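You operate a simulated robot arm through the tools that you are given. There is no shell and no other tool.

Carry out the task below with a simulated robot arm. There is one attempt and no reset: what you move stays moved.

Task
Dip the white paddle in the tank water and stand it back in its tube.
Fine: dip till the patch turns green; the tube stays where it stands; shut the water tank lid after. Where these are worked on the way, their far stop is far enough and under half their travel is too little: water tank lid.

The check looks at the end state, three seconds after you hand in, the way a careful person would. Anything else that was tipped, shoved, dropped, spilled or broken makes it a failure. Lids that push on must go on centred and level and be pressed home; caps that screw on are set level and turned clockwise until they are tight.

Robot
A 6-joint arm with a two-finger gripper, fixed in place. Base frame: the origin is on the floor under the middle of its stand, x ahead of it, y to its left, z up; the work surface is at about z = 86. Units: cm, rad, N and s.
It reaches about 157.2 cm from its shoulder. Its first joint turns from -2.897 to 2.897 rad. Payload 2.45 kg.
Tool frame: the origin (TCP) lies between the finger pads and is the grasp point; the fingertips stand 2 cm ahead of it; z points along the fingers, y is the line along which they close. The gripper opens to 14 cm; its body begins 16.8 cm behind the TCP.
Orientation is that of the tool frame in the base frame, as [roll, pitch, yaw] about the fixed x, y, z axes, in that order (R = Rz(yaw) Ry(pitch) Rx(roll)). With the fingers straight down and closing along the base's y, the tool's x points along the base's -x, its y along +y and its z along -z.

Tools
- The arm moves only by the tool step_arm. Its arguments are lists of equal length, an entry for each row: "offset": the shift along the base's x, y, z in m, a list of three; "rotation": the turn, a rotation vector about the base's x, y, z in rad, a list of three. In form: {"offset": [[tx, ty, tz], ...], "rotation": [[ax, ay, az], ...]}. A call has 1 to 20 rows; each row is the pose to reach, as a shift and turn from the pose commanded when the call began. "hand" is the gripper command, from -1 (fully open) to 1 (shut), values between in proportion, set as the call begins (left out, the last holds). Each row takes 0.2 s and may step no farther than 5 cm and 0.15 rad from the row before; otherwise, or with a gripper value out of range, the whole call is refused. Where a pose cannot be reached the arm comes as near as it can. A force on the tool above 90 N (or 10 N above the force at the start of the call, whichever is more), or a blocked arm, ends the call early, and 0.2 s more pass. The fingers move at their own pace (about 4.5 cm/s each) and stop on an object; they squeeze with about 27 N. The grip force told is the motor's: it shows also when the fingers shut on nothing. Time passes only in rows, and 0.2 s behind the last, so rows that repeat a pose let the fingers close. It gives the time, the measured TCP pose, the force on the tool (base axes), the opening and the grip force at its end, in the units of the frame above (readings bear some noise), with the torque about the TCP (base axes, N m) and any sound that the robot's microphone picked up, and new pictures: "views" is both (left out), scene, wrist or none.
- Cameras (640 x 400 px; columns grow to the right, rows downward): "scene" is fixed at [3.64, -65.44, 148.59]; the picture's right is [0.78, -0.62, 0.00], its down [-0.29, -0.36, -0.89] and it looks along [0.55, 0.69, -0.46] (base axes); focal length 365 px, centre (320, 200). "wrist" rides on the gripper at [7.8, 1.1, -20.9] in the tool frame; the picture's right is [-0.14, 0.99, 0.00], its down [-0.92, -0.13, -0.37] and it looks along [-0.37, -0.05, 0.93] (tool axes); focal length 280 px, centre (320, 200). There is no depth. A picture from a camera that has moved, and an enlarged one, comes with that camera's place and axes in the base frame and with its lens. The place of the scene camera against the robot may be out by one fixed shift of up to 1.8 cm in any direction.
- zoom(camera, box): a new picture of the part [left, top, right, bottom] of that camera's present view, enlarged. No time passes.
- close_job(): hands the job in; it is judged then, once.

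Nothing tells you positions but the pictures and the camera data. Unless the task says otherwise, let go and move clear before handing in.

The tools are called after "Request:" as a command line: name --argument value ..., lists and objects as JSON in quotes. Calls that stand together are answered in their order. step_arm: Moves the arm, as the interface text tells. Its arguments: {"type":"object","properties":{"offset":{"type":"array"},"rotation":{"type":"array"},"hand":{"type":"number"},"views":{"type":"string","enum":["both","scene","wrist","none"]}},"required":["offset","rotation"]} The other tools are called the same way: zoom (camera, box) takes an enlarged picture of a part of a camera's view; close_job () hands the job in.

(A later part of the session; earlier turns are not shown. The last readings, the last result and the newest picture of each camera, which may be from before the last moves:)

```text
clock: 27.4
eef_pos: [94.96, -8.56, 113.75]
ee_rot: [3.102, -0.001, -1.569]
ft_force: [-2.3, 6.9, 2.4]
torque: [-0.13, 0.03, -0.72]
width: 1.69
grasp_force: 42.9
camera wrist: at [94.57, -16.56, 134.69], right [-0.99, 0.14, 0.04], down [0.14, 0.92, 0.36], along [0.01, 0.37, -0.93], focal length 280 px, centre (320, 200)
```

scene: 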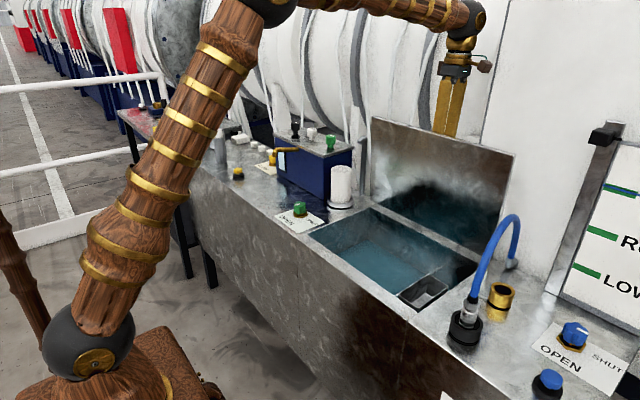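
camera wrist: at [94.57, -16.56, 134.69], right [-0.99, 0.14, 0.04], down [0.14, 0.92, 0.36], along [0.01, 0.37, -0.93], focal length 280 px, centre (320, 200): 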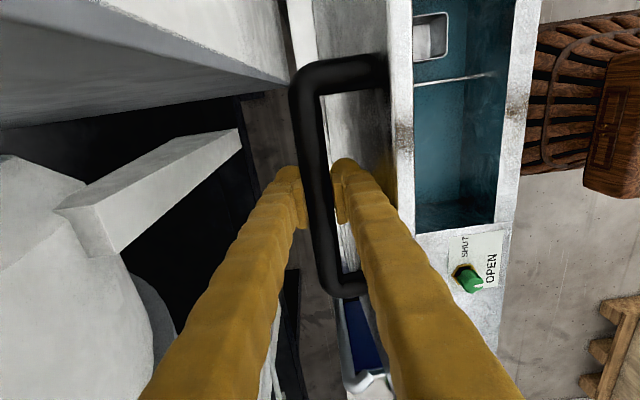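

The lid is about vertical. I'll move slightly past vertical, then ease the fingers open with one finger still hooked behind the bar to see which way the lid wants to go.

Request:
step_arm --offset '[[0.004, 0, -0.0006], [0.0075, 0, -0.0012], [0.0104, 0, -0.0017], [0.0104, 0, -0.0017]]' --rotation '[[0, -0.02, 0], [0, -0.04, 0], [0, -0.06, 0], [0, -0.06, 0]]' --hand 1 --views "wrist"

```text
clock: 28.4
eef_pos: [96.02, -8.57, 113.66]
ee_rot: [-3.12, -0.001, -1.57]
ft_force: [-3.6, 12.8, -1.3]
torque: [-0.07, 0.02, -0.71]
width: 1.74
grasp_force: 43.2
camera wrist: at [94.35, -16.59, 134.48], right [-0.99, 0.14, -0.02], down [0.12, 0.92, 0.37], along [0.07, 0.37, -0.93], focal length 280 px, centre (320, 200)
```

wrist: 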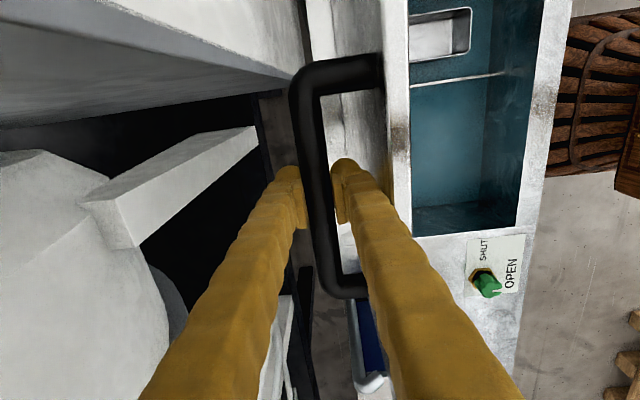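

Request:
step_arm --offset '[[0, 0, 0], [0, 0, 0], [0, 0, 0], [0, 0, 0]]' --rotation '[[0, 0, 0], [0, 0, 0], [0, 0, 0], [0, 0, 0]]' --hand 0.55 --views "both"

Request:
zoom --camera "wrist" --box '[240, 20, 440, 320]'

```text
clock: 29.4
eef_pos: [96.02, -8.65, 113.61]
ee_rot: [-3.122, 0.001, -1.572]
ft_force: [-0.1, 0.0, -1.1]
torque: [0.01, 0.0, -0.01]
width: 3.17
grasp_force: 0.0
camera wrist: at [94.34, -16.62, 134.48], right [-0.99, 0.14, -0.02], down [0.12, 0.92, 0.37], along [0.07, 0.37, -0.93], focal length 280 px, centre (320, 200)
```

scene: 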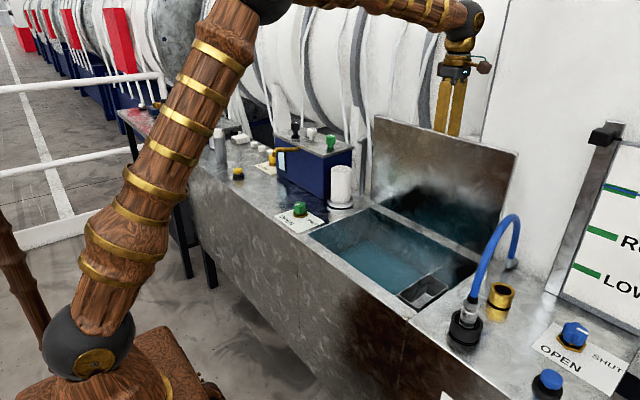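
wrist: 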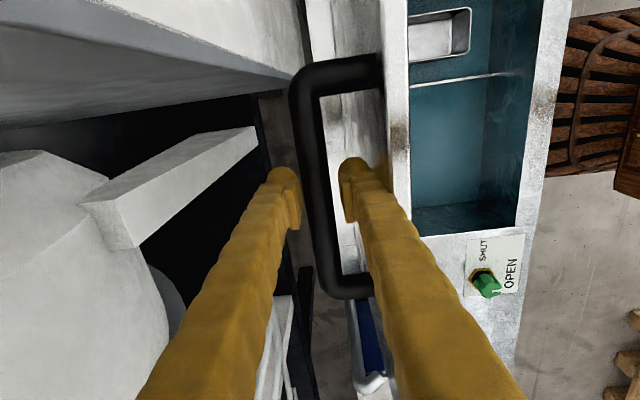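

```text
1.33 times, centred on (340, 170) of wrist
camera zoom: at [94.34, -16.62, 134.48], right [-0.99, 0.14, -0.02], down [0.12, 0.92, 0.37], along [0.07, 0.37, -0.93], focal length 374 px, centre (293, 240)
```

zoom: 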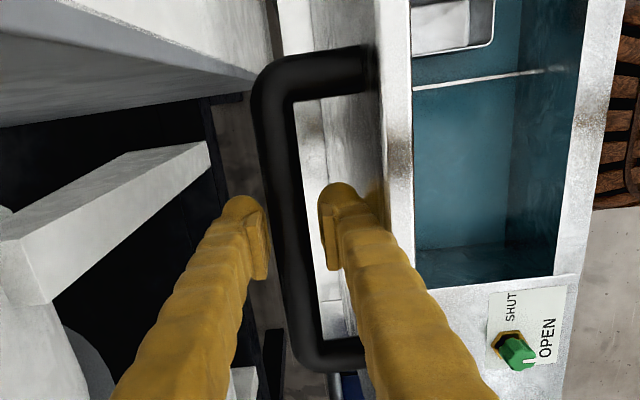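

The lid stays put with the grip loosened. I'll withdraw straight up, watching for any drag on the lid.

Request:
step_arm --offset '[[0.002, 0, 0.01], [0.003, 0, 0.025], [0.004, 0, 0.045], [0.004, 0, 0.07], [0.004, 0, 0.1], [0.004, 0, 0.13], [0.004, 0, 0.15]]' --rotation '[[0, 0, 0], [0, 0, 0], [0, 0, 0], [0, 0, 0], [0, 0, 0], [0, 0, 0], [0, 0, 0]]' --hand 0.55 --views "both"

```text
clock: 31.0
eef_pos: [96.48, -8.65, 128.58]
ee_rot: [-3.122, 0.001, -1.57]
ft_force: [0.2, -1.6, 0.1]
torque: [0.04, 0.01, -0.01]
width: 3.15
grasp_force: 0.0
camera wrist: at [94.8, -16.56, 149.53], right [-0.99, 0.14, -0.02], down [0.12, 0.92, 0.37], along [0.07, 0.37, -0.93], focal length 280 px, centre (320, 200)
```

scene: 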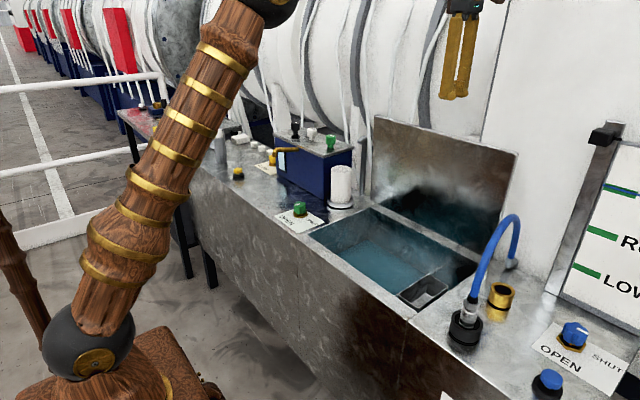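
wrist: 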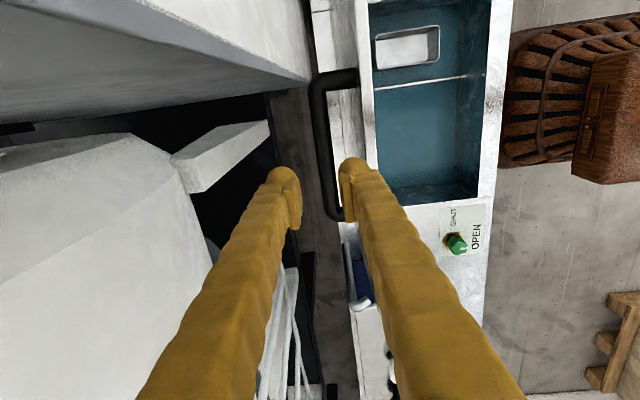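

The lid stands on its own. I'll go round to its inner side and nudge it to check it is against its far stop, looking into the tank as I go.

Request:
step_arm --offset '[[-0.03, 0, 0.03], [-0.07, 0, 0.03], [-0.11, 0, 0.03], [-0.14, 0, 0.03], [-0.15, 0, 0.0], [-0.15, 0, -0.04], [-0.15, 0, -0.08], [-0.15, 0, -0.12], [-0.15, 0, -0.14], [-0.15, 0, -0.14]]' --rotation '[[0, 0, 0], [0, 0, 0], [0, 0.02, 0], [0, 0.02, 0], [0, 0.02, 0], [0, 0.02, 0], [0, 0.02, 0], [0, 0.02, 0], [0, 0.02, 0], [0, 0.02, 0]]' --hand 1 --views "both"

```text
clock: 33.2
eef_pos: [81.56, -8.49, 114.46]
ee_rot: [-3.141, 0.002, -1.57]
ft_force: [0.3, -0.1, -0.1]
torque: [-0.01, 0.0, -0.01]
width: 0.0
grasp_force: 27.6
camera wrist: at [80.25, -16.53, 135.43], right [-0.99, 0.14, 0.0], down [0.13, 0.92, 0.37], along [0.05, 0.37, -0.93], focal length 280 px, centre (320, 200)
```

scene: 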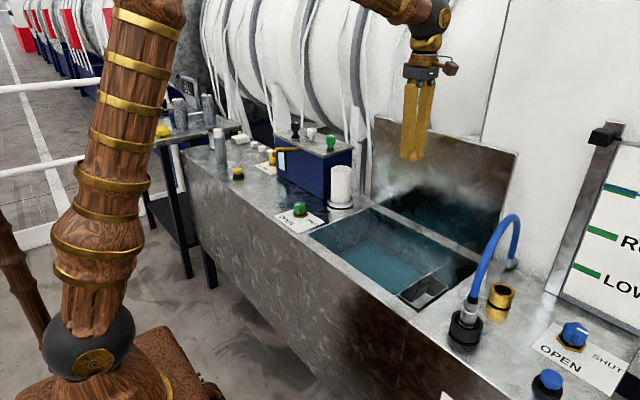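
wrist: 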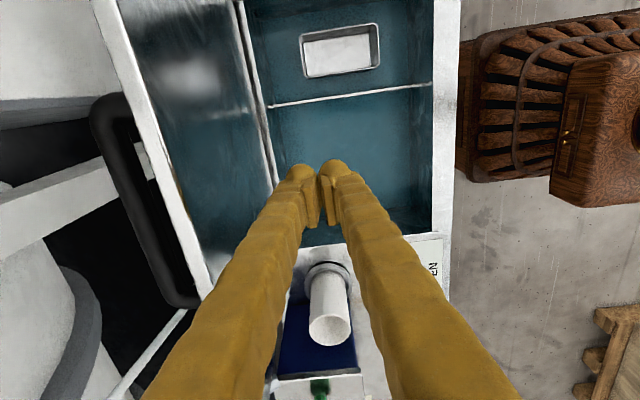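

Request:
step_arm --offset '[[0.02, 0, 0], [0.04, 0, 0], [0.055, 0, 0], [0.06, 0, 0], [0.065, 0, 0], [0.068, 0, 0]]' --rotation '[[0, 0, 0], [0, 0, 0], [0, 0, 0], [0, 0, 0], [0, 0, 0], [0, 0, 0]]' --hand 1 --views "wrist"

```text
clock: 34.6
eef_pos: [88.23, -8.6, 114.78]
ee_rot: [3.141, 0.0, -1.571]
ft_force: [-4.3, -1.1, 2.1]
torque: [0.01, -0.21, 0.04]
width: 0.02
grasp_force: 27.3
camera wrist: at [87.01, -16.54, 135.54], right [-0.99, 0.14, 0.0], down [0.13, 0.92, 0.37], along [0.05, 0.36, -0.93], focal length 280 px, centre (320, 200)
```

wrist: 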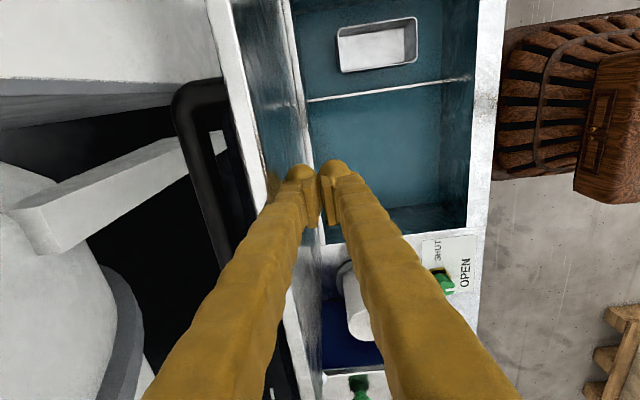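

Request:
step_arm --offset '[[0.003, 0, 0], [0.006, 0, 0], [0.006, 0, 0]]' --rotation '[[0, 0, 0], [0, 0, 0], [0, 0, 0]]' --hand 1 --views "wrist"

```text
clock: 35.4
eef_pos: [88.81, -8.63, 114.63]
ee_rot: [-3.14, -0.002, -1.57]
ft_force: [-2.4, 2.2, 1.0]
torque: [-0.03, -0.1, 0.07]
width: 0.0
grasp_force: 27.5
camera wrist: at [87.56, -16.56, 135.48], right [-0.99, 0.14, 0.0], down [0.13, 0.92, 0.37], along [0.05, 0.37, -0.93], focal length 280 px, centre (320, 200)
```

wrist: 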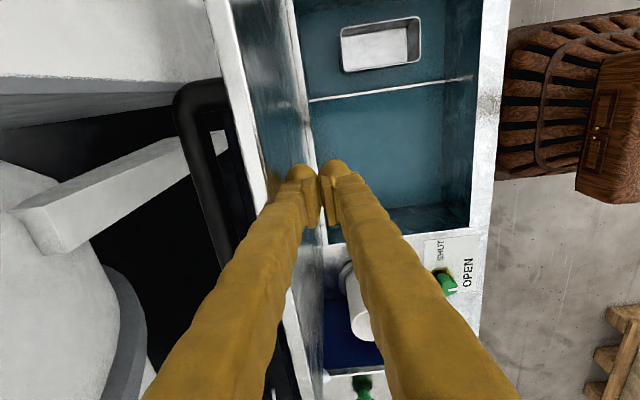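

The hinge gives a light resistance of about 3 N and still moves. I'll keep pushing gently until it reaches its stop.

Request:
step_arm --offset '[[0.005, 0, 0], [0.01, 0, 0], [0.015, 0, -0.001], [0.02, 0, -0.001], [0.025, 0, -0.002], [0.025, 0, -0.002]]' --rotation '[[0, 0, 0], [0, 0, 0], [0, 0, 0], [0, 0, 0], [0, 0, 0], [0, 0, 0]]' --hand 1 --views "both"

```text
clock: 36.4
eef_pos: [89.98, -8.59, 114.62]
ee_rot: [3.129, 0.001, -1.572]
ft_force: [-31.8, 3.9, 10.8]
torque: [-0.02, -1.63, 0.61]
width: 0.02
grasp_force: 26.4
stopped in row 5: the force on the tool passed its limit at 110 N (the readings are from after the stop); the commanded pose is now the measured one
camera wrist: at [89.07, -16.62, 135.55], right [-0.99, 0.14, 0.01], down [0.13, 0.92, 0.37], along [0.04, 0.37, -0.93], focal length 280 px, centre (320, 200)
```

scene: 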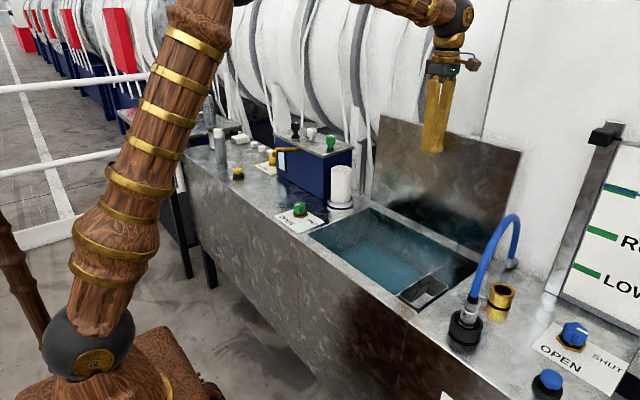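
wrist: 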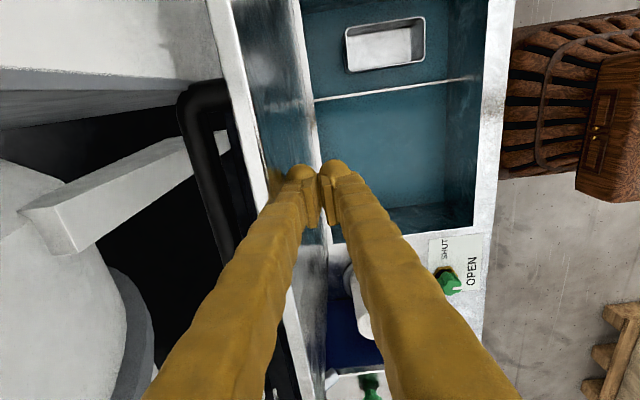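

The lid is now at its far stop. I'll back off and look into the tank.

Request:
step_arm --offset '[[-0.02, 0, 0], [-0.06, 0, 0], [-0.1, 0, 0.02], [-0.14, 0, 0.05], [-0.16, 0, 0.09], [-0.16, 0, 0.12], [-0.16, 0, 0.12]]' --rotation '[[0, 0, 0], [0, 0, 0], [0, 0, 0], [0, 0, 0], [0, 0, 0], [0, 0, 0], [0, 0, 0]]' --hand 1 --views "both"

Request:
zoom --camera "scene" --box '[290, 180, 490, 320]'

Request:
zoom --camera "wrist" --box '[150, 0, 450, 250]'

```text
clock: 38.0
eef_pos: [74.06, -8.62, 126.62]
ee_rot: [3.133, 0.0, -1.57]
ft_force: [0.1, 0.0, -0.6]
torque: [-0.04, 0.04, 0.04]
width: 0.02
grasp_force: 27.0
camera wrist: at [73.07, -16.58, 147.56], right [-0.99, 0.14, 0.01], down [0.13, 0.92, 0.37], along [0.04, 0.37, -0.93], focal length 280 px, centre (320, 200)
```

scene: 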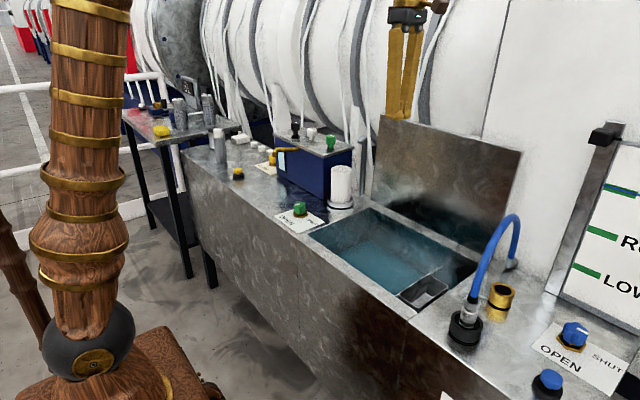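
wrist: 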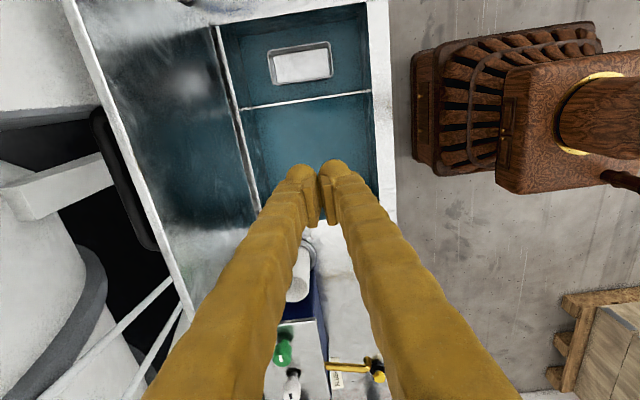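

```text
2.86 times, centred on (390, 250) of scene
camera zoom: at [3.64, -65.44, 148.59], right [0.78, -0.62, 0.0], down [-0.29, -0.36, -0.89], along [0.55, 0.69, -0.46], focal length 1043 px, centre (120, 57)
```

zoom: 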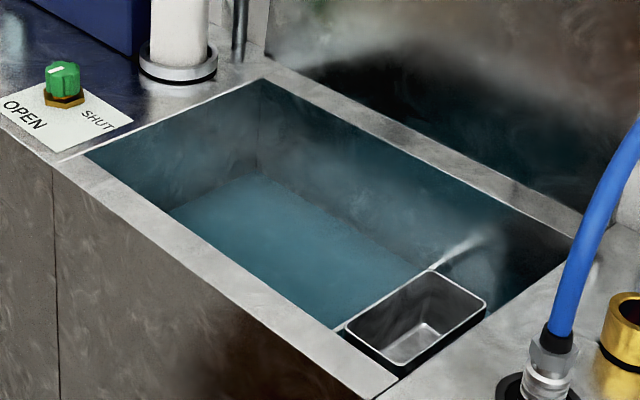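

```text
1.60 times, centred on (300, 125) of wrist
camera zoom: at [73.07, -16.58, 147.56], right [-0.99, 0.14, 0.01], down [0.13, 0.92, 0.37], along [0.04, 0.37, -0.93], focal length 449 px, centre (352, 320)
```

zoom: 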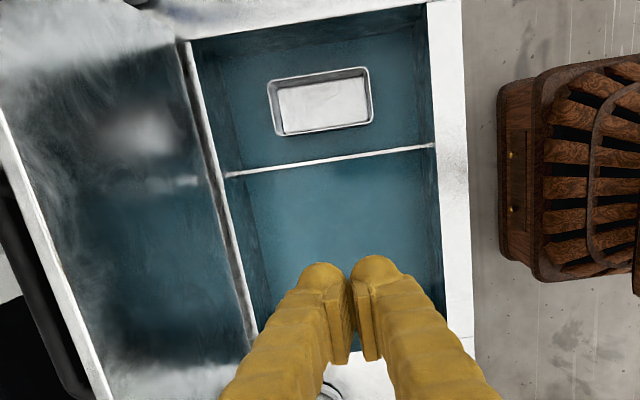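

The tank is open and has a rod across it with a small tray in the near section. I'll move the camera to see the water level better.

Request:
step_arm --offset '[[0, -0.03, -0.03], [0, -0.06, -0.06], [0, -0.09, -0.09], [0, -0.1, -0.12], [0, -0.1, -0.14], [0, -0.1, -0.14]]' --rotation '[[0, 0, 0], [0, 0, 0], [0, 0, 0], [0, 0, 0], [0, 0, 0], [0, 0, 0]]' --hand 1 --views "wrist"

Request:
zoom --camera "wrist" --box '[200, 0, 480, 180]'

Request:
zoom --camera "scene" --box '[310, 195, 440, 300]'

```text
clock: 39.4
eef_pos: [74.29, -18.68, 112.45]
ee_rot: [3.131, -0.001, -1.569]
ft_force: [1.0, -0.3, 0.4]
torque: [0.01, 0.04, 0.01]
width: 0.0
grasp_force: 26.9
camera wrist: at [73.26, -26.71, 133.45], right [-0.99, 0.14, 0.01], down [0.13, 0.92, 0.37], along [0.04, 0.37, -0.93], focal length 280 px, centre (320, 200)
```

wrist: 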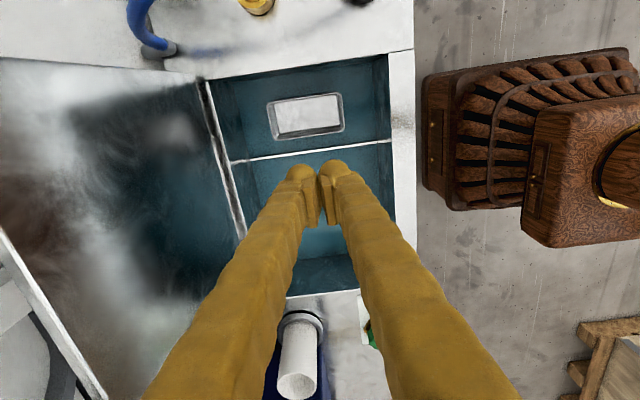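

```text
2.22 times, centred on (340, 90) of wrist
camera zoom: at [73.26, -26.71, 133.45], right [-0.99, 0.14, 0.01], down [0.13, 0.92, 0.37], along [0.04, 0.37, -0.93], focal length 623 px, centre (276, 444)
```

zoom: 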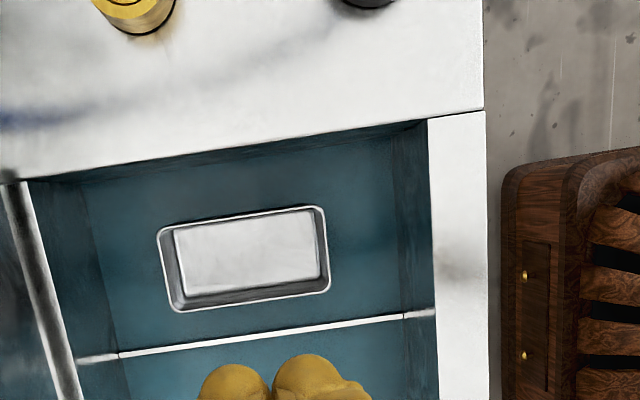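

```text
3.81 times, centred on (375, 248) of scene
camera zoom: at [3.64, -65.44, 148.59], right [0.78, -0.62, 0.0], down [-0.29, -0.36, -0.89], along [0.55, 0.69, -0.46], focal length 1390 px, centre (110, 19)
```

zoom: 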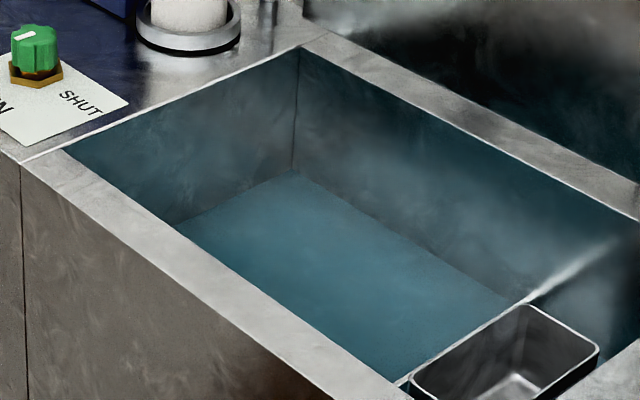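

The water or tank bottom shows at about z≈71–72. The rod and tray are at y<−16, so the clear section is y −15 to 12, x 62–89. Next I'll go to the paddle tube, rising first.

Request:
step_arm --offset '[[0, 0, 0.045], [0, 0, 0.09], [0, 0, 0.135], [-0.002, 0.04, 0.17], [-0.006, 0.085, 0.19], [-0.01, 0.13, 0.2], [-0.015, 0.175, 0.2], [-0.02, 0.22, 0.2], [-0.025, 0.265, 0.2], [-0.03, 0.31, 0.2], [-0.035, 0.355, 0.2], [-0.04, 0.4, 0.2], [-0.045, 0.445, 0.2], [-0.05, 0.49, 0.2], [-0.055, 0.535, 0.2], [-0.06, 0.58, 0.2], [-0.065, 0.625, 0.2], [-0.07, 0.67, 0.2], [-0.07, 0.71, 0.2]]' --rotation '[[0, 0, 0], [0, 0, 0], [0, 0, 0], [0, 0, 0], [0, 0, 0], [0, 0, 0], [0, 0, 0], [0, 0, 0], [0, 0, 0], [0, 0, 0], [0, 0, 0], [0, 0, 0], [0, 0, 0], [0, 0, 0], [0, 0, 0], [0, 0, 0], [0, 0, 0], [0, 0, 0], [0, 0, 0]]' --hand 0 --views "none"

Request:
step_arm --offset '[[0, 0.04, 0], [0, 0.08, 0], [0, 0.12, 0], [0, 0.15, 0], [0, 0.15, 0]]' --rotation '[[0, 0, 0], [0, 0, 0], [0, 0, 0], [0, 0, 0], [0, 0, 0]]' --hand 0 --views "both"

```text
refused: row 4 steps farther than a row can; nothing moved
```

```text
clock: 40.6
eef_pos: [74.27, -3.83, 112.6]
ee_rot: [3.132, 0.0, -1.571]
ft_force: [0.6, -0.7, 0.4]
torque: [0.0, 0.0, 0.0]
width: 7.0
grasp_force: 0.1
camera wrist: at [73.27, -11.78, 133.48], right [-0.99, 0.14, 0.01], down [0.13, 0.92, 0.37], along [0.04, 0.37, -0.93], focal length 280 px, centre (320, 200)
```

scene: 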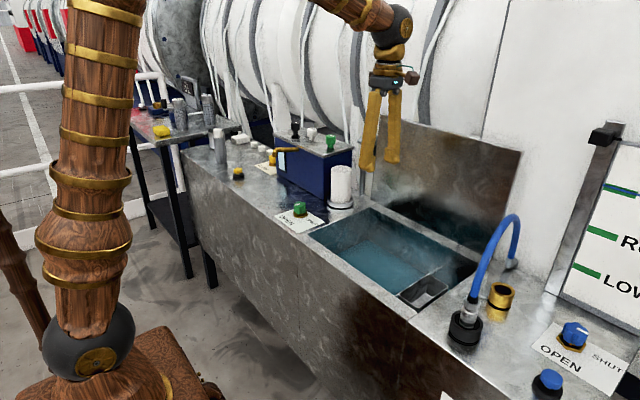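
wrist: 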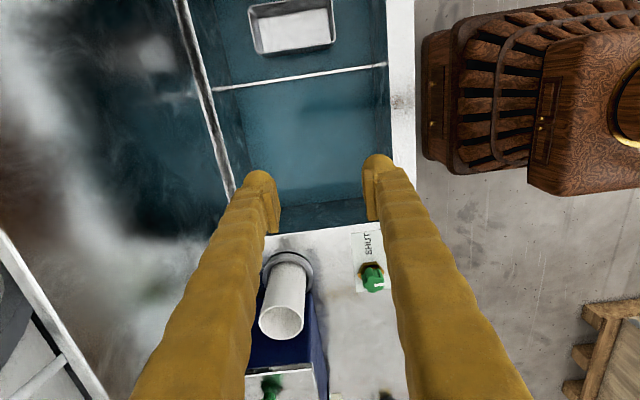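

The first of those calls was refused for its row size and the second moved 15 cm clear above the tank; from here on I'll send dependent moves one at a time. Now I'll rise and travel to the tube.

Request:
step_arm --offset '[[0, 0, 0.045], [0, 0, 0.09], [0, 0, 0.135], [0, 0.02, 0.175], [-0.005, 0.06, 0.195], [-0.01, 0.1, 0.2], [-0.015, 0.145, 0.2], [-0.02, 0.19, 0.2], [-0.025, 0.235, 0.2], [-0.03, 0.28, 0.2], [-0.035, 0.325, 0.2], [-0.04, 0.37, 0.2], [-0.045, 0.415, 0.2], [-0.05, 0.46, 0.2], [-0.055, 0.505, 0.2], [-0.06, 0.55, 0.2], [-0.065, 0.595, 0.2], [-0.07, 0.64, 0.2], [-0.07, 0.68, 0.2], [-0.07, 0.68, 0.2]]' --rotation '[[0, 0, 0], [0, 0, 0], [0, 0, 0], [0, 0, 0], [0, 0, 0], [0, 0, 0], [0, 0, 0], [0, 0, 0], [0, 0, 0], [0, 0, 0], [0, 0, 0], [0, 0, 0], [0, 0, 0], [0, 0, 0], [0, 0, 0], [0, 0, 0], [0, 0, 0], [0, 0, 0], [0, 0, 0], [0, 0, 0]]' --hand 0 --views "both"

```text
clock: 44.8
eef_pos: [67.34, 64.51, 132.56]
ee_rot: [3.13, 0.0, -1.572]
ft_force: [-0.1, -0.5, 0.1]
torque: [0.04, -0.01, 0.05]
width: 7.0
grasp_force: 0.1
camera wrist: at [66.32, 56.44, 153.45], right [-0.99, 0.14, 0.01], down [0.13, 0.92, 0.37], along [0.04, 0.37, -0.93], focal length 280 px, centre (320, 200)
```

scene: 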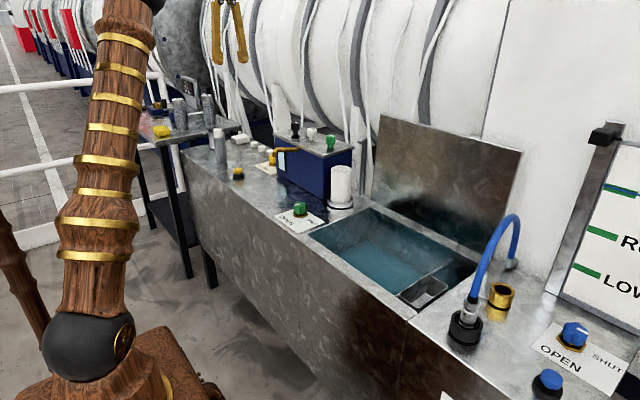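
wrist: 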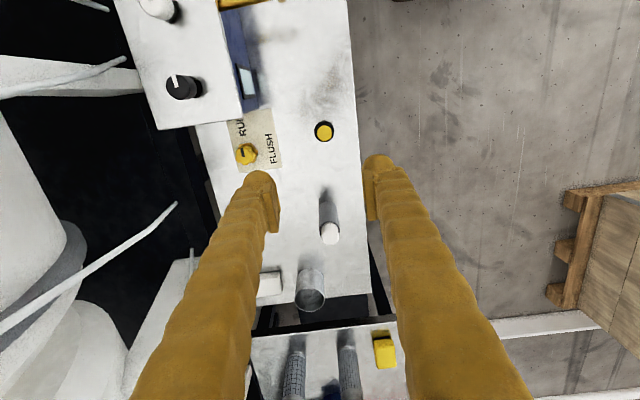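

Request:
zoom --camera "wrist" --box '[260, 150, 380, 330]'

Request:
zoom --camera "scene" --box '[190, 110, 270, 190]'

```text
2.22 times, centred on (320, 240) of wrist
camera zoom: at [66.32, 56.44, 153.45], right [-0.99, 0.14, 0.01], down [0.13, 0.92, 0.37], along [0.04, 0.37, -0.93], focal length 623 px, centre (320, 111)
```

zoom: 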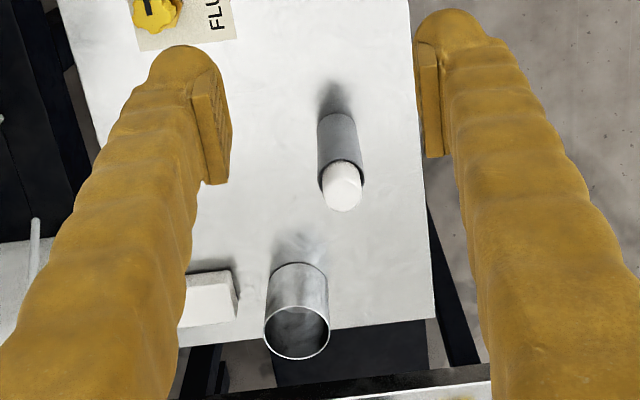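

```text
5.00 times, centred on (230, 150) of scene
camera zoom: at [3.64, -65.44, 148.59], right [0.78, -0.62, 0.0], down [-0.29, -0.36, -0.89], along [0.55, 0.69, -0.46], focal length 1825 px, centre (770, 450)
```

zoom: 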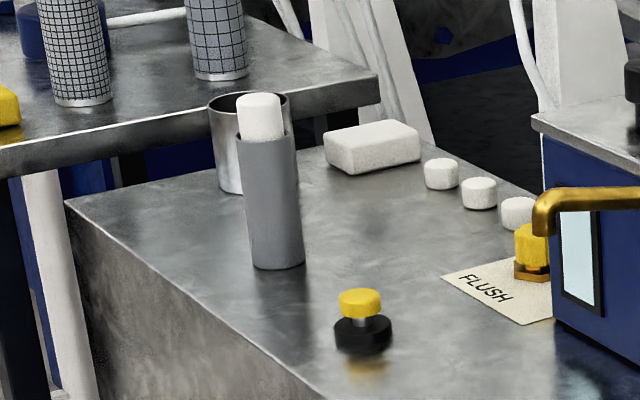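

The tube stands at about (67.5, 85.8), its rim is near z≈98.7, and the white cap's top is near z≈102. I'll move above it for a closer look.

Request:
step_arm --offset '[[0, 0.04, -0.02], [0, 0.08, -0.04], [0, 0.12, -0.06], [0, 0.16, -0.08], [0.001, 0.2, -0.1], [0.001, 0.212, -0.13], [0.001, 0.212, -0.16], [0.001, 0.212, -0.17], [0.001, 0.212, -0.17]]' --rotation '[[0, 0, 0], [0, 0, 0], [0, 0, 0], [0, 0, 0], [0, 0, 0], [0, 0, 0], [0, 0, 0], [0, 0, 0], [0, 0, 0]]' --hand 0 --views "both"

Request:
zoom --camera "wrist" --box '[240, 110, 400, 260]'

Request:
zoom --camera "scene" --box '[180, 90, 270, 180]'

```text
clock: 46.8
eef_pos: [67.17, 85.55, 115.53]
ee_rot: [3.13, 0.002, -1.572]
ft_force: [0.3, 0.1, 0.6]
torque: [-0.02, -0.03, 0.06]
width: 7.0
grasp_force: 0.0
camera wrist: at [66.28, 77.58, 136.44], right [-0.99, 0.14, 0.01], down [0.13, 0.92, 0.37], along [0.04, 0.37, -0.93], focal length 280 px, centre (320, 200)
```

scene: 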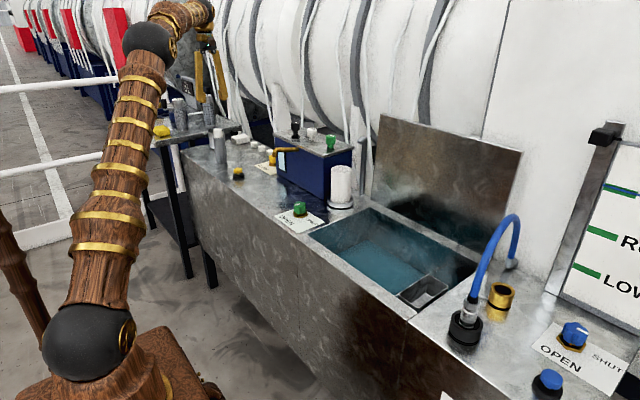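
wrist: 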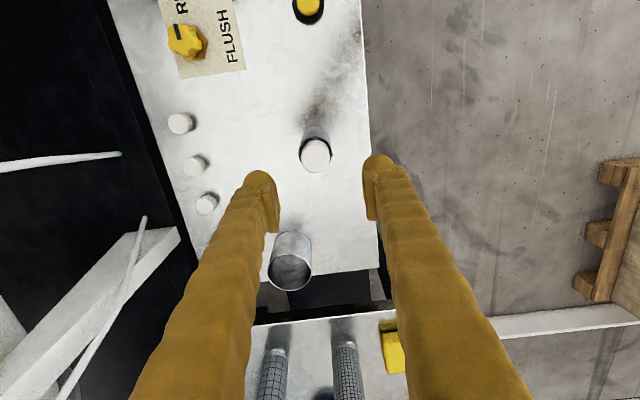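

```text
2.67 times, centred on (320, 185) of wrist
camera zoom: at [66.28, 77.58, 136.44], right [-0.99, 0.14, 0.01], down [0.13, 0.92, 0.37], along [0.04, 0.37, -0.93], focal length 748 px, centre (320, 240)
```

zoom: 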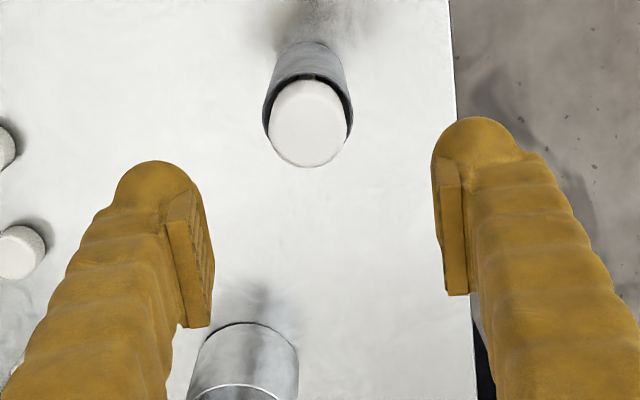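

```text
4.44 times, centred on (225, 135) of scene
camera zoom: at [3.64, -65.44, 148.59], right [0.78, -0.62, 0.0], down [-0.29, -0.36, -0.89], along [0.55, 0.69, -0.46], focal length 1622 px, centre (742, 489)
```

zoom: 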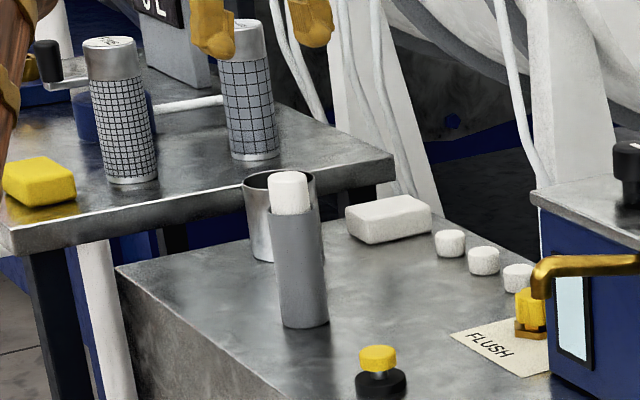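

The cap is round, about 3.7 cm across, and centred near (67.65, 85.45). I'll align over it, take out the slight tilt and come down to just above it.

Request:
step_arm --offset '[[0.0025, -0.0005, -0.02], [0.005, -0.001, -0.05], [0.005, -0.001, -0.08], [0.005, -0.001, -0.098], [0.005, -0.001, -0.098]]' --rotation '[[0, -0.006, 0], [0, -0.011, 0], [0, -0.011, 0], [0, -0.011, 0], [0, -0.011, 0]]' --hand 0 --views "both"

Request:
zoom --camera "wrist" --box '[240, 100, 400, 250]'

Request:
zoom --camera "scene" --box '[180, 90, 270, 180]'

```text
clock: 48.0
eef_pos: [67.76, 85.5, 105.79]
ee_rot: [-3.141, 0.0, -1.57]
ft_force: [-0.2, 0.0, 0.4]
torque: [0.01, 0.0, -0.03]
width: 6.99
grasp_force: 0.0
camera wrist: at [66.58, 77.51, 126.65], right [-0.99, 0.14, 0.0], down [0.13, 0.92, 0.37], along [0.05, 0.37, -0.93], focal length 280 px, centre (320, 200)
```

scene: 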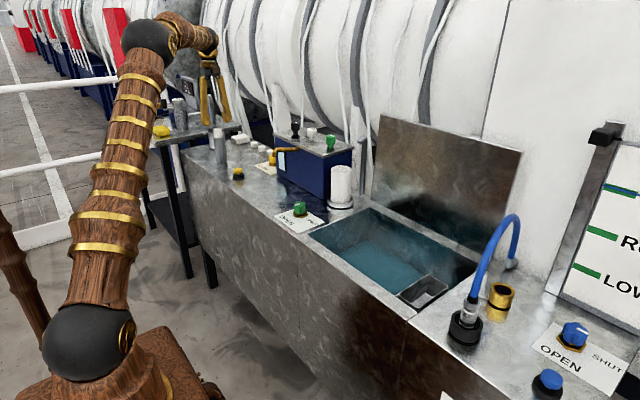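
wrist: 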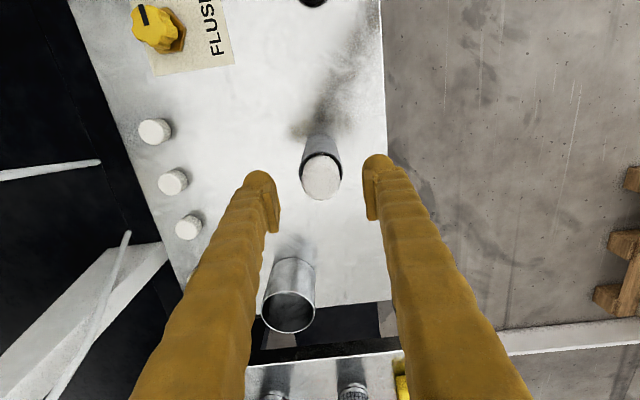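

```text
2.67 times, centred on (320, 175) of wrist
camera zoom: at [66.58, 77.51, 126.65], right [-0.99, 0.14, 0.0], down [0.13, 0.92, 0.37], along [0.05, 0.37, -0.93], focal length 748 px, centre (320, 267)
```

zoom: 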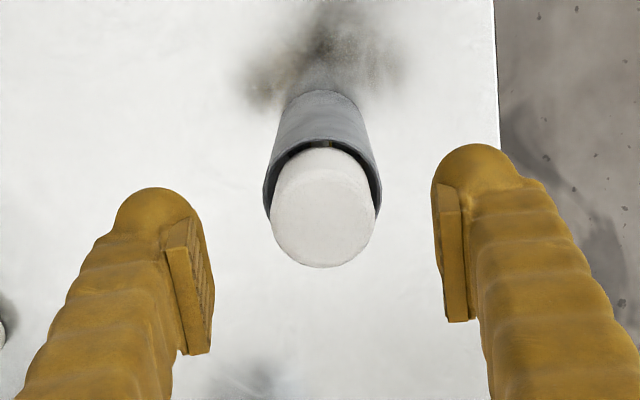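

```text
4.44 times, centred on (225, 135) of scene
camera zoom: at [3.64, -65.44, 148.59], right [0.78, -0.62, 0.0], down [-0.29, -0.36, -0.89], along [0.55, 0.69, -0.46], focal length 1622 px, centre (742, 489)
```

zoom: 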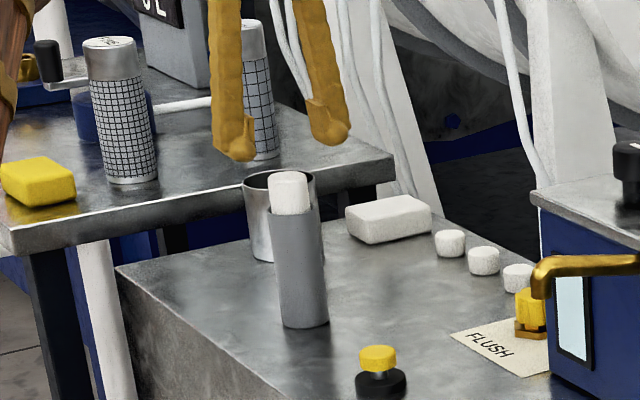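

Request:
step_arm --offset '[[-0.001, -0.001, -0.015], [-0.001, -0.001, -0.03], [-0.001, -0.001, -0.045], [-0.001, -0.001, -0.052], [-0.001, -0.001, -0.052]]' --rotation '[[0, 0, 0], [0, 0, 0], [0, 0, 0], [0, 0, 0], [0, 0, 0]]' --hand 0 --views "both"

Request:
zoom --camera "scene" --box '[190, 100, 250, 170]'

Request:
zoom --camera "wrist" --box '[240, 120, 400, 270]'

```text
clock: 49.2
eef_pos: [67.77, 85.27, 100.45]
ee_rot: [-3.141, 0.002, -1.571]
ft_force: [-0.1, 0.9, -0.2]
torque: [-0.01, 0.01, -0.02]
width: 7.01
grasp_force: 0.0
camera wrist: at [66.55, 77.38, 121.37], right [-0.99, 0.14, 0.0], down [0.13, 0.92, 0.37], along [0.05, 0.37, -0.93], focal length 280 px, centre (320, 200)
```

scene: 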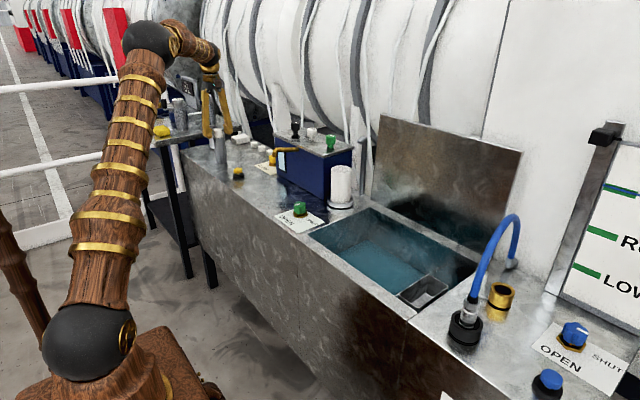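
wrist: 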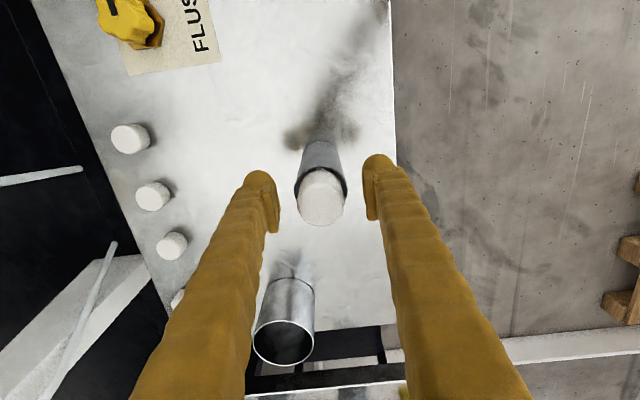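

```text
5.71 times, centred on (220, 135) of scene
camera zoom: at [3.64, -65.44, 148.59], right [0.78, -0.62, 0.0], down [-0.29, -0.36, -0.89], along [0.55, 0.69, -0.46], focal length 2086 px, centre (891, 571)
```

zoom: 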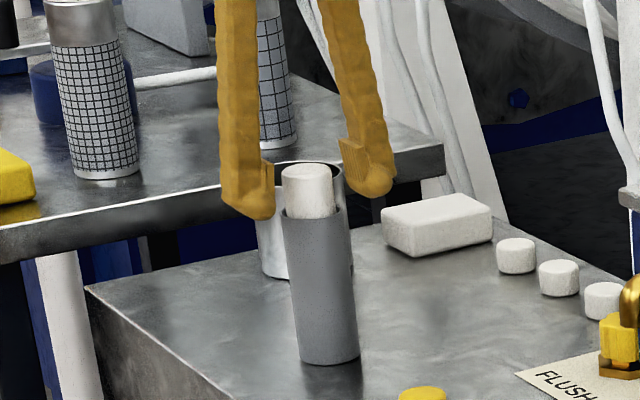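

```text
2.67 times, centred on (320, 195) of wrist
camera zoom: at [66.55, 77.38, 121.37], right [-0.99, 0.14, 0.0], down [0.13, 0.92, 0.37], along [0.05, 0.37, -0.93], focal length 748 px, centre (320, 213)
```

zoom: 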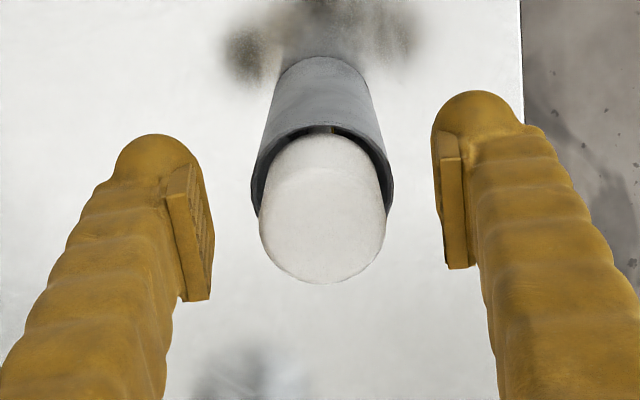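

The fingertips are nearly level with the tube's rim, so I'll raise 0.6 cm to clear it and then close on the cap.

Request:
step_arm --offset '[[-0.001, 0.001, 0.006], [-0.001, 0.001, 0.006]]' --rotation '[[0, 0, 0], [0, 0, 0]]' --hand 0 --views "none"

```text
clock: 49.8
eef_pos: [67.57, 85.56, 101.03]
ee_rot: [3.141, 0.0, -1.569]
ft_force: [0.3, -0.6, 0.2]
torque: [0.0, 0.02, -0.02]
width: 7.02
grasp_force: 0.1
```

Request:
step_arm --offset '[[0, 0, 0], [0, 0, 0], [0, 0, 0]]' --rotation '[[0, 0, 0], [0, 0, 0], [0, 0, 0]]' --hand 0.36 --views "wrist"

Request:
zoom --camera "wrist" --box '[260, 130, 380, 250]'

Request:
zoom --camera "scene" --box '[190, 100, 250, 170]'

```text
clock: 50.6
eef_pos: [67.63, 85.47, 101.05]
ee_rot: [3.14, 0.0, -1.571]
ft_force: [0.4, -0.3, -0.1]
torque: [0.01, -0.02, -0.02]
width: 4.46
grasp_force: 0.0
camera wrist: at [66.43, 77.49, 121.98], right [-0.99, 0.14, 0.0], down [0.13, 0.92, 0.37], along [0.05, 0.37, -0.93], focal length 280 px, centre (320, 200)
```

wrist: 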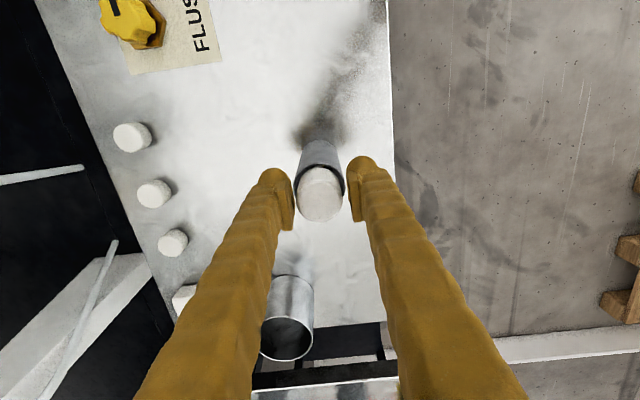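

```text
3.33 times, centred on (320, 190) of wrist
camera zoom: at [66.43, 77.49, 121.98], right [-0.99, 0.14, 0.0], down [0.13, 0.92, 0.37], along [0.05, 0.37, -0.93], focal length 935 px, centre (320, 233)
```

zoom: 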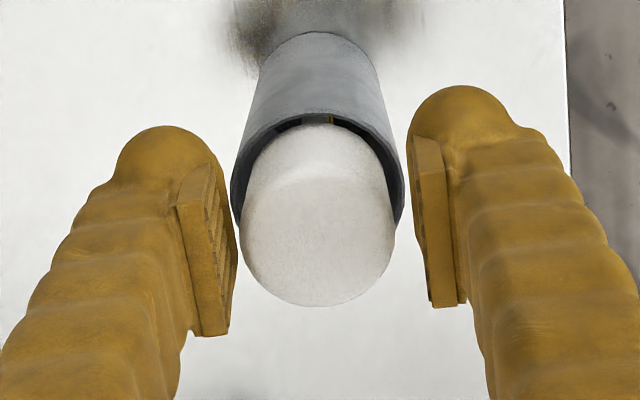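

```text
5.71 times, centred on (220, 135) of scene
camera zoom: at [3.64, -65.44, 148.59], right [0.78, -0.62, 0.0], down [-0.29, -0.36, -0.89], along [0.55, 0.69, -0.46], focal length 2086 px, centre (891, 571)
```

zoom: 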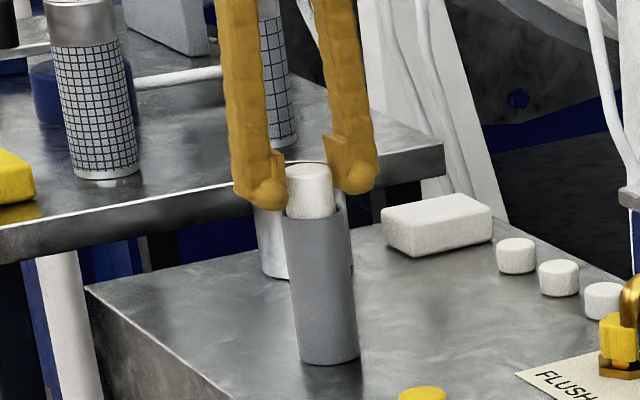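

The cap is centred between the pads. I'll close on it.

Request:
step_arm --offset '[[0, 0, 0], [0, 0, 0], [0, 0, 0]]' --rotation '[[0, 0, 0], [0, 0, 0], [0, 0, 0]]' --hand 1 --views "both"

Request:
zoom --camera "scene" --box '[190, 100, 250, 170]'

```text
clock: 51.4
eef_pos: [67.71, 85.46, 100.98]
ee_rot: [3.141, 0.001, -1.571]
ft_force: [-0.2, -0.1, -0.1]
torque: [0.01, 0.01, -0.01]
width: 3.44
grasp_force: 26.3
camera wrist: at [66.43, 77.49, 121.98], right [-0.99, 0.14, 0.0], down [0.13, 0.92, 0.37], along [0.05, 0.37, -0.93], focal length 280 px, centre (320, 200)
```

scene: 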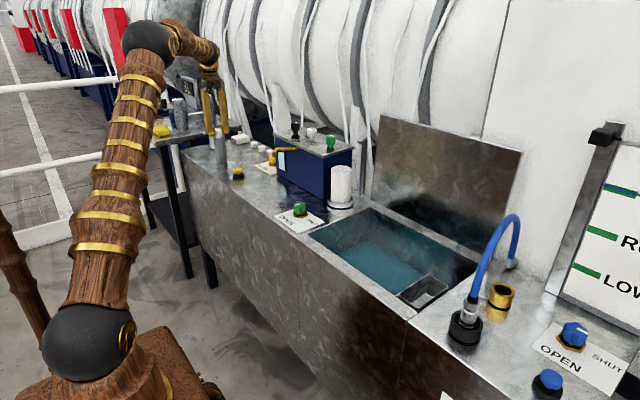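
wrist: 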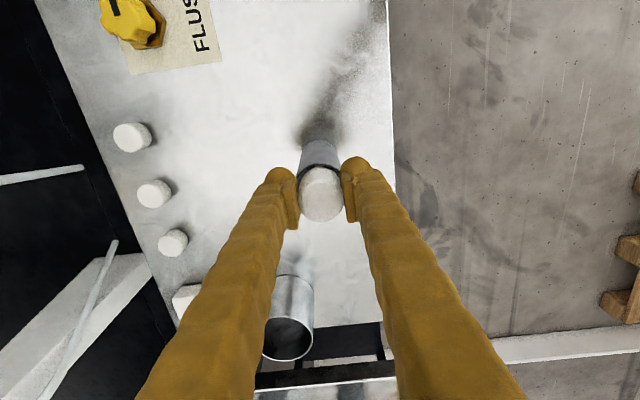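

```text
5.71 times, centred on (220, 135) of scene
camera zoom: at [3.64, -65.44, 148.59], right [0.78, -0.62, 0.0], down [-0.29, -0.36, -0.89], along [0.55, 0.69, -0.46], focal length 2086 px, centre (891, 571)
```

zoom: 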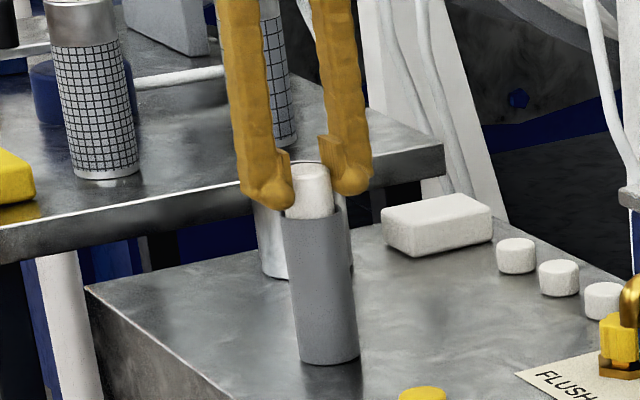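

I've got the cap (3.44 cm wide) with no side force. I'll lift straight up a little and check the tube stays down.

Request:
step_arm --offset '[[0, 0, 0.007], [0, 0, 0.014], [0, 0, 0.02], [0, 0, 0.03], [0, 0, 0.03]]' --rotation '[[0, 0, 0], [0, 0, 0], [0, 0, 0], [0, 0, 0], [0, 0, 0]]' --hand 1 --views "both"

Request:
zoom --camera "scene" --box '[190, 100, 250, 170]'

Request:
zoom --camera "wrist" --box '[260, 100, 380, 220]'

```text
clock: 52.6
eef_pos: [67.65, 85.57, 104.25]
ee_rot: [-3.141, 0.001, -1.57]
ft_force: [0.8, 0.5, -0.6]
torque: [0.02, -0.04, 0.02]
width: 3.42
grasp_force: 27.1
camera wrist: at [66.4, 77.6, 125.06], right [-0.99, 0.14, 0.0], down [0.13, 0.92, 0.37], along [0.05, 0.37, -0.93], focal length 280 px, centre (320, 200)
```

scene: 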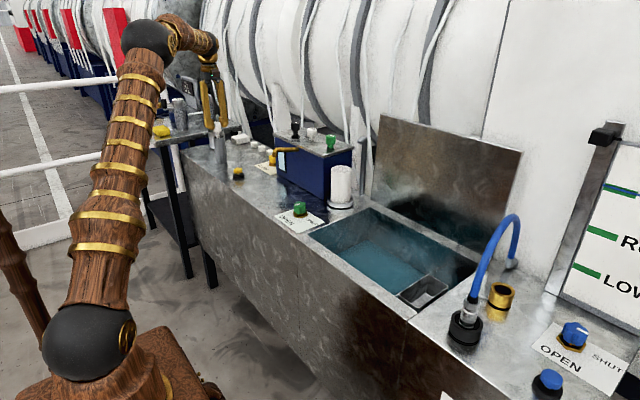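
wrist: 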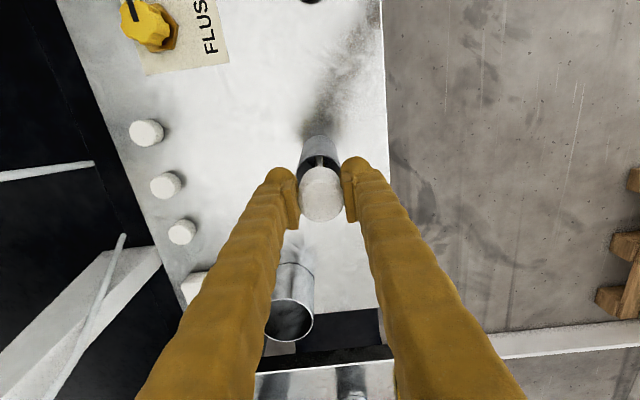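

```text
5.71 times, centred on (220, 135) of scene
camera zoom: at [3.64, -65.44, 148.59], right [0.78, -0.62, 0.0], down [-0.29, -0.36, -0.89], along [0.55, 0.69, -0.46], focal length 2086 px, centre (891, 571)
```

zoom: 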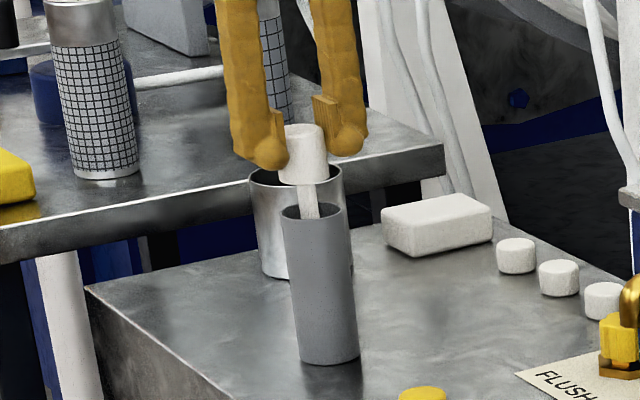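

```text
3.33 times, centred on (320, 160) of wrist
camera zoom: at [66.4, 77.6, 125.06], right [-0.99, 0.14, 0.0], down [0.13, 0.92, 0.37], along [0.05, 0.37, -0.93], focal length 935 px, centre (320, 333)
```

zoom: 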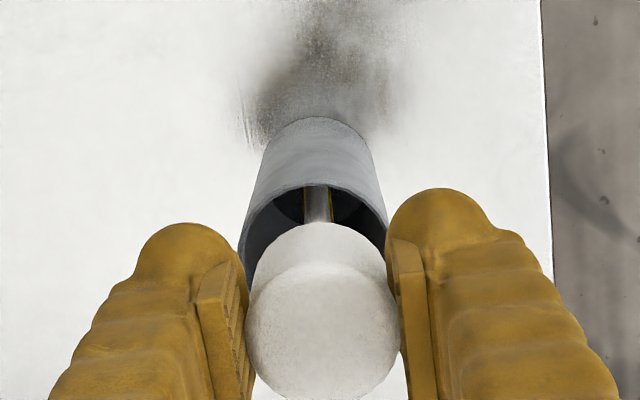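

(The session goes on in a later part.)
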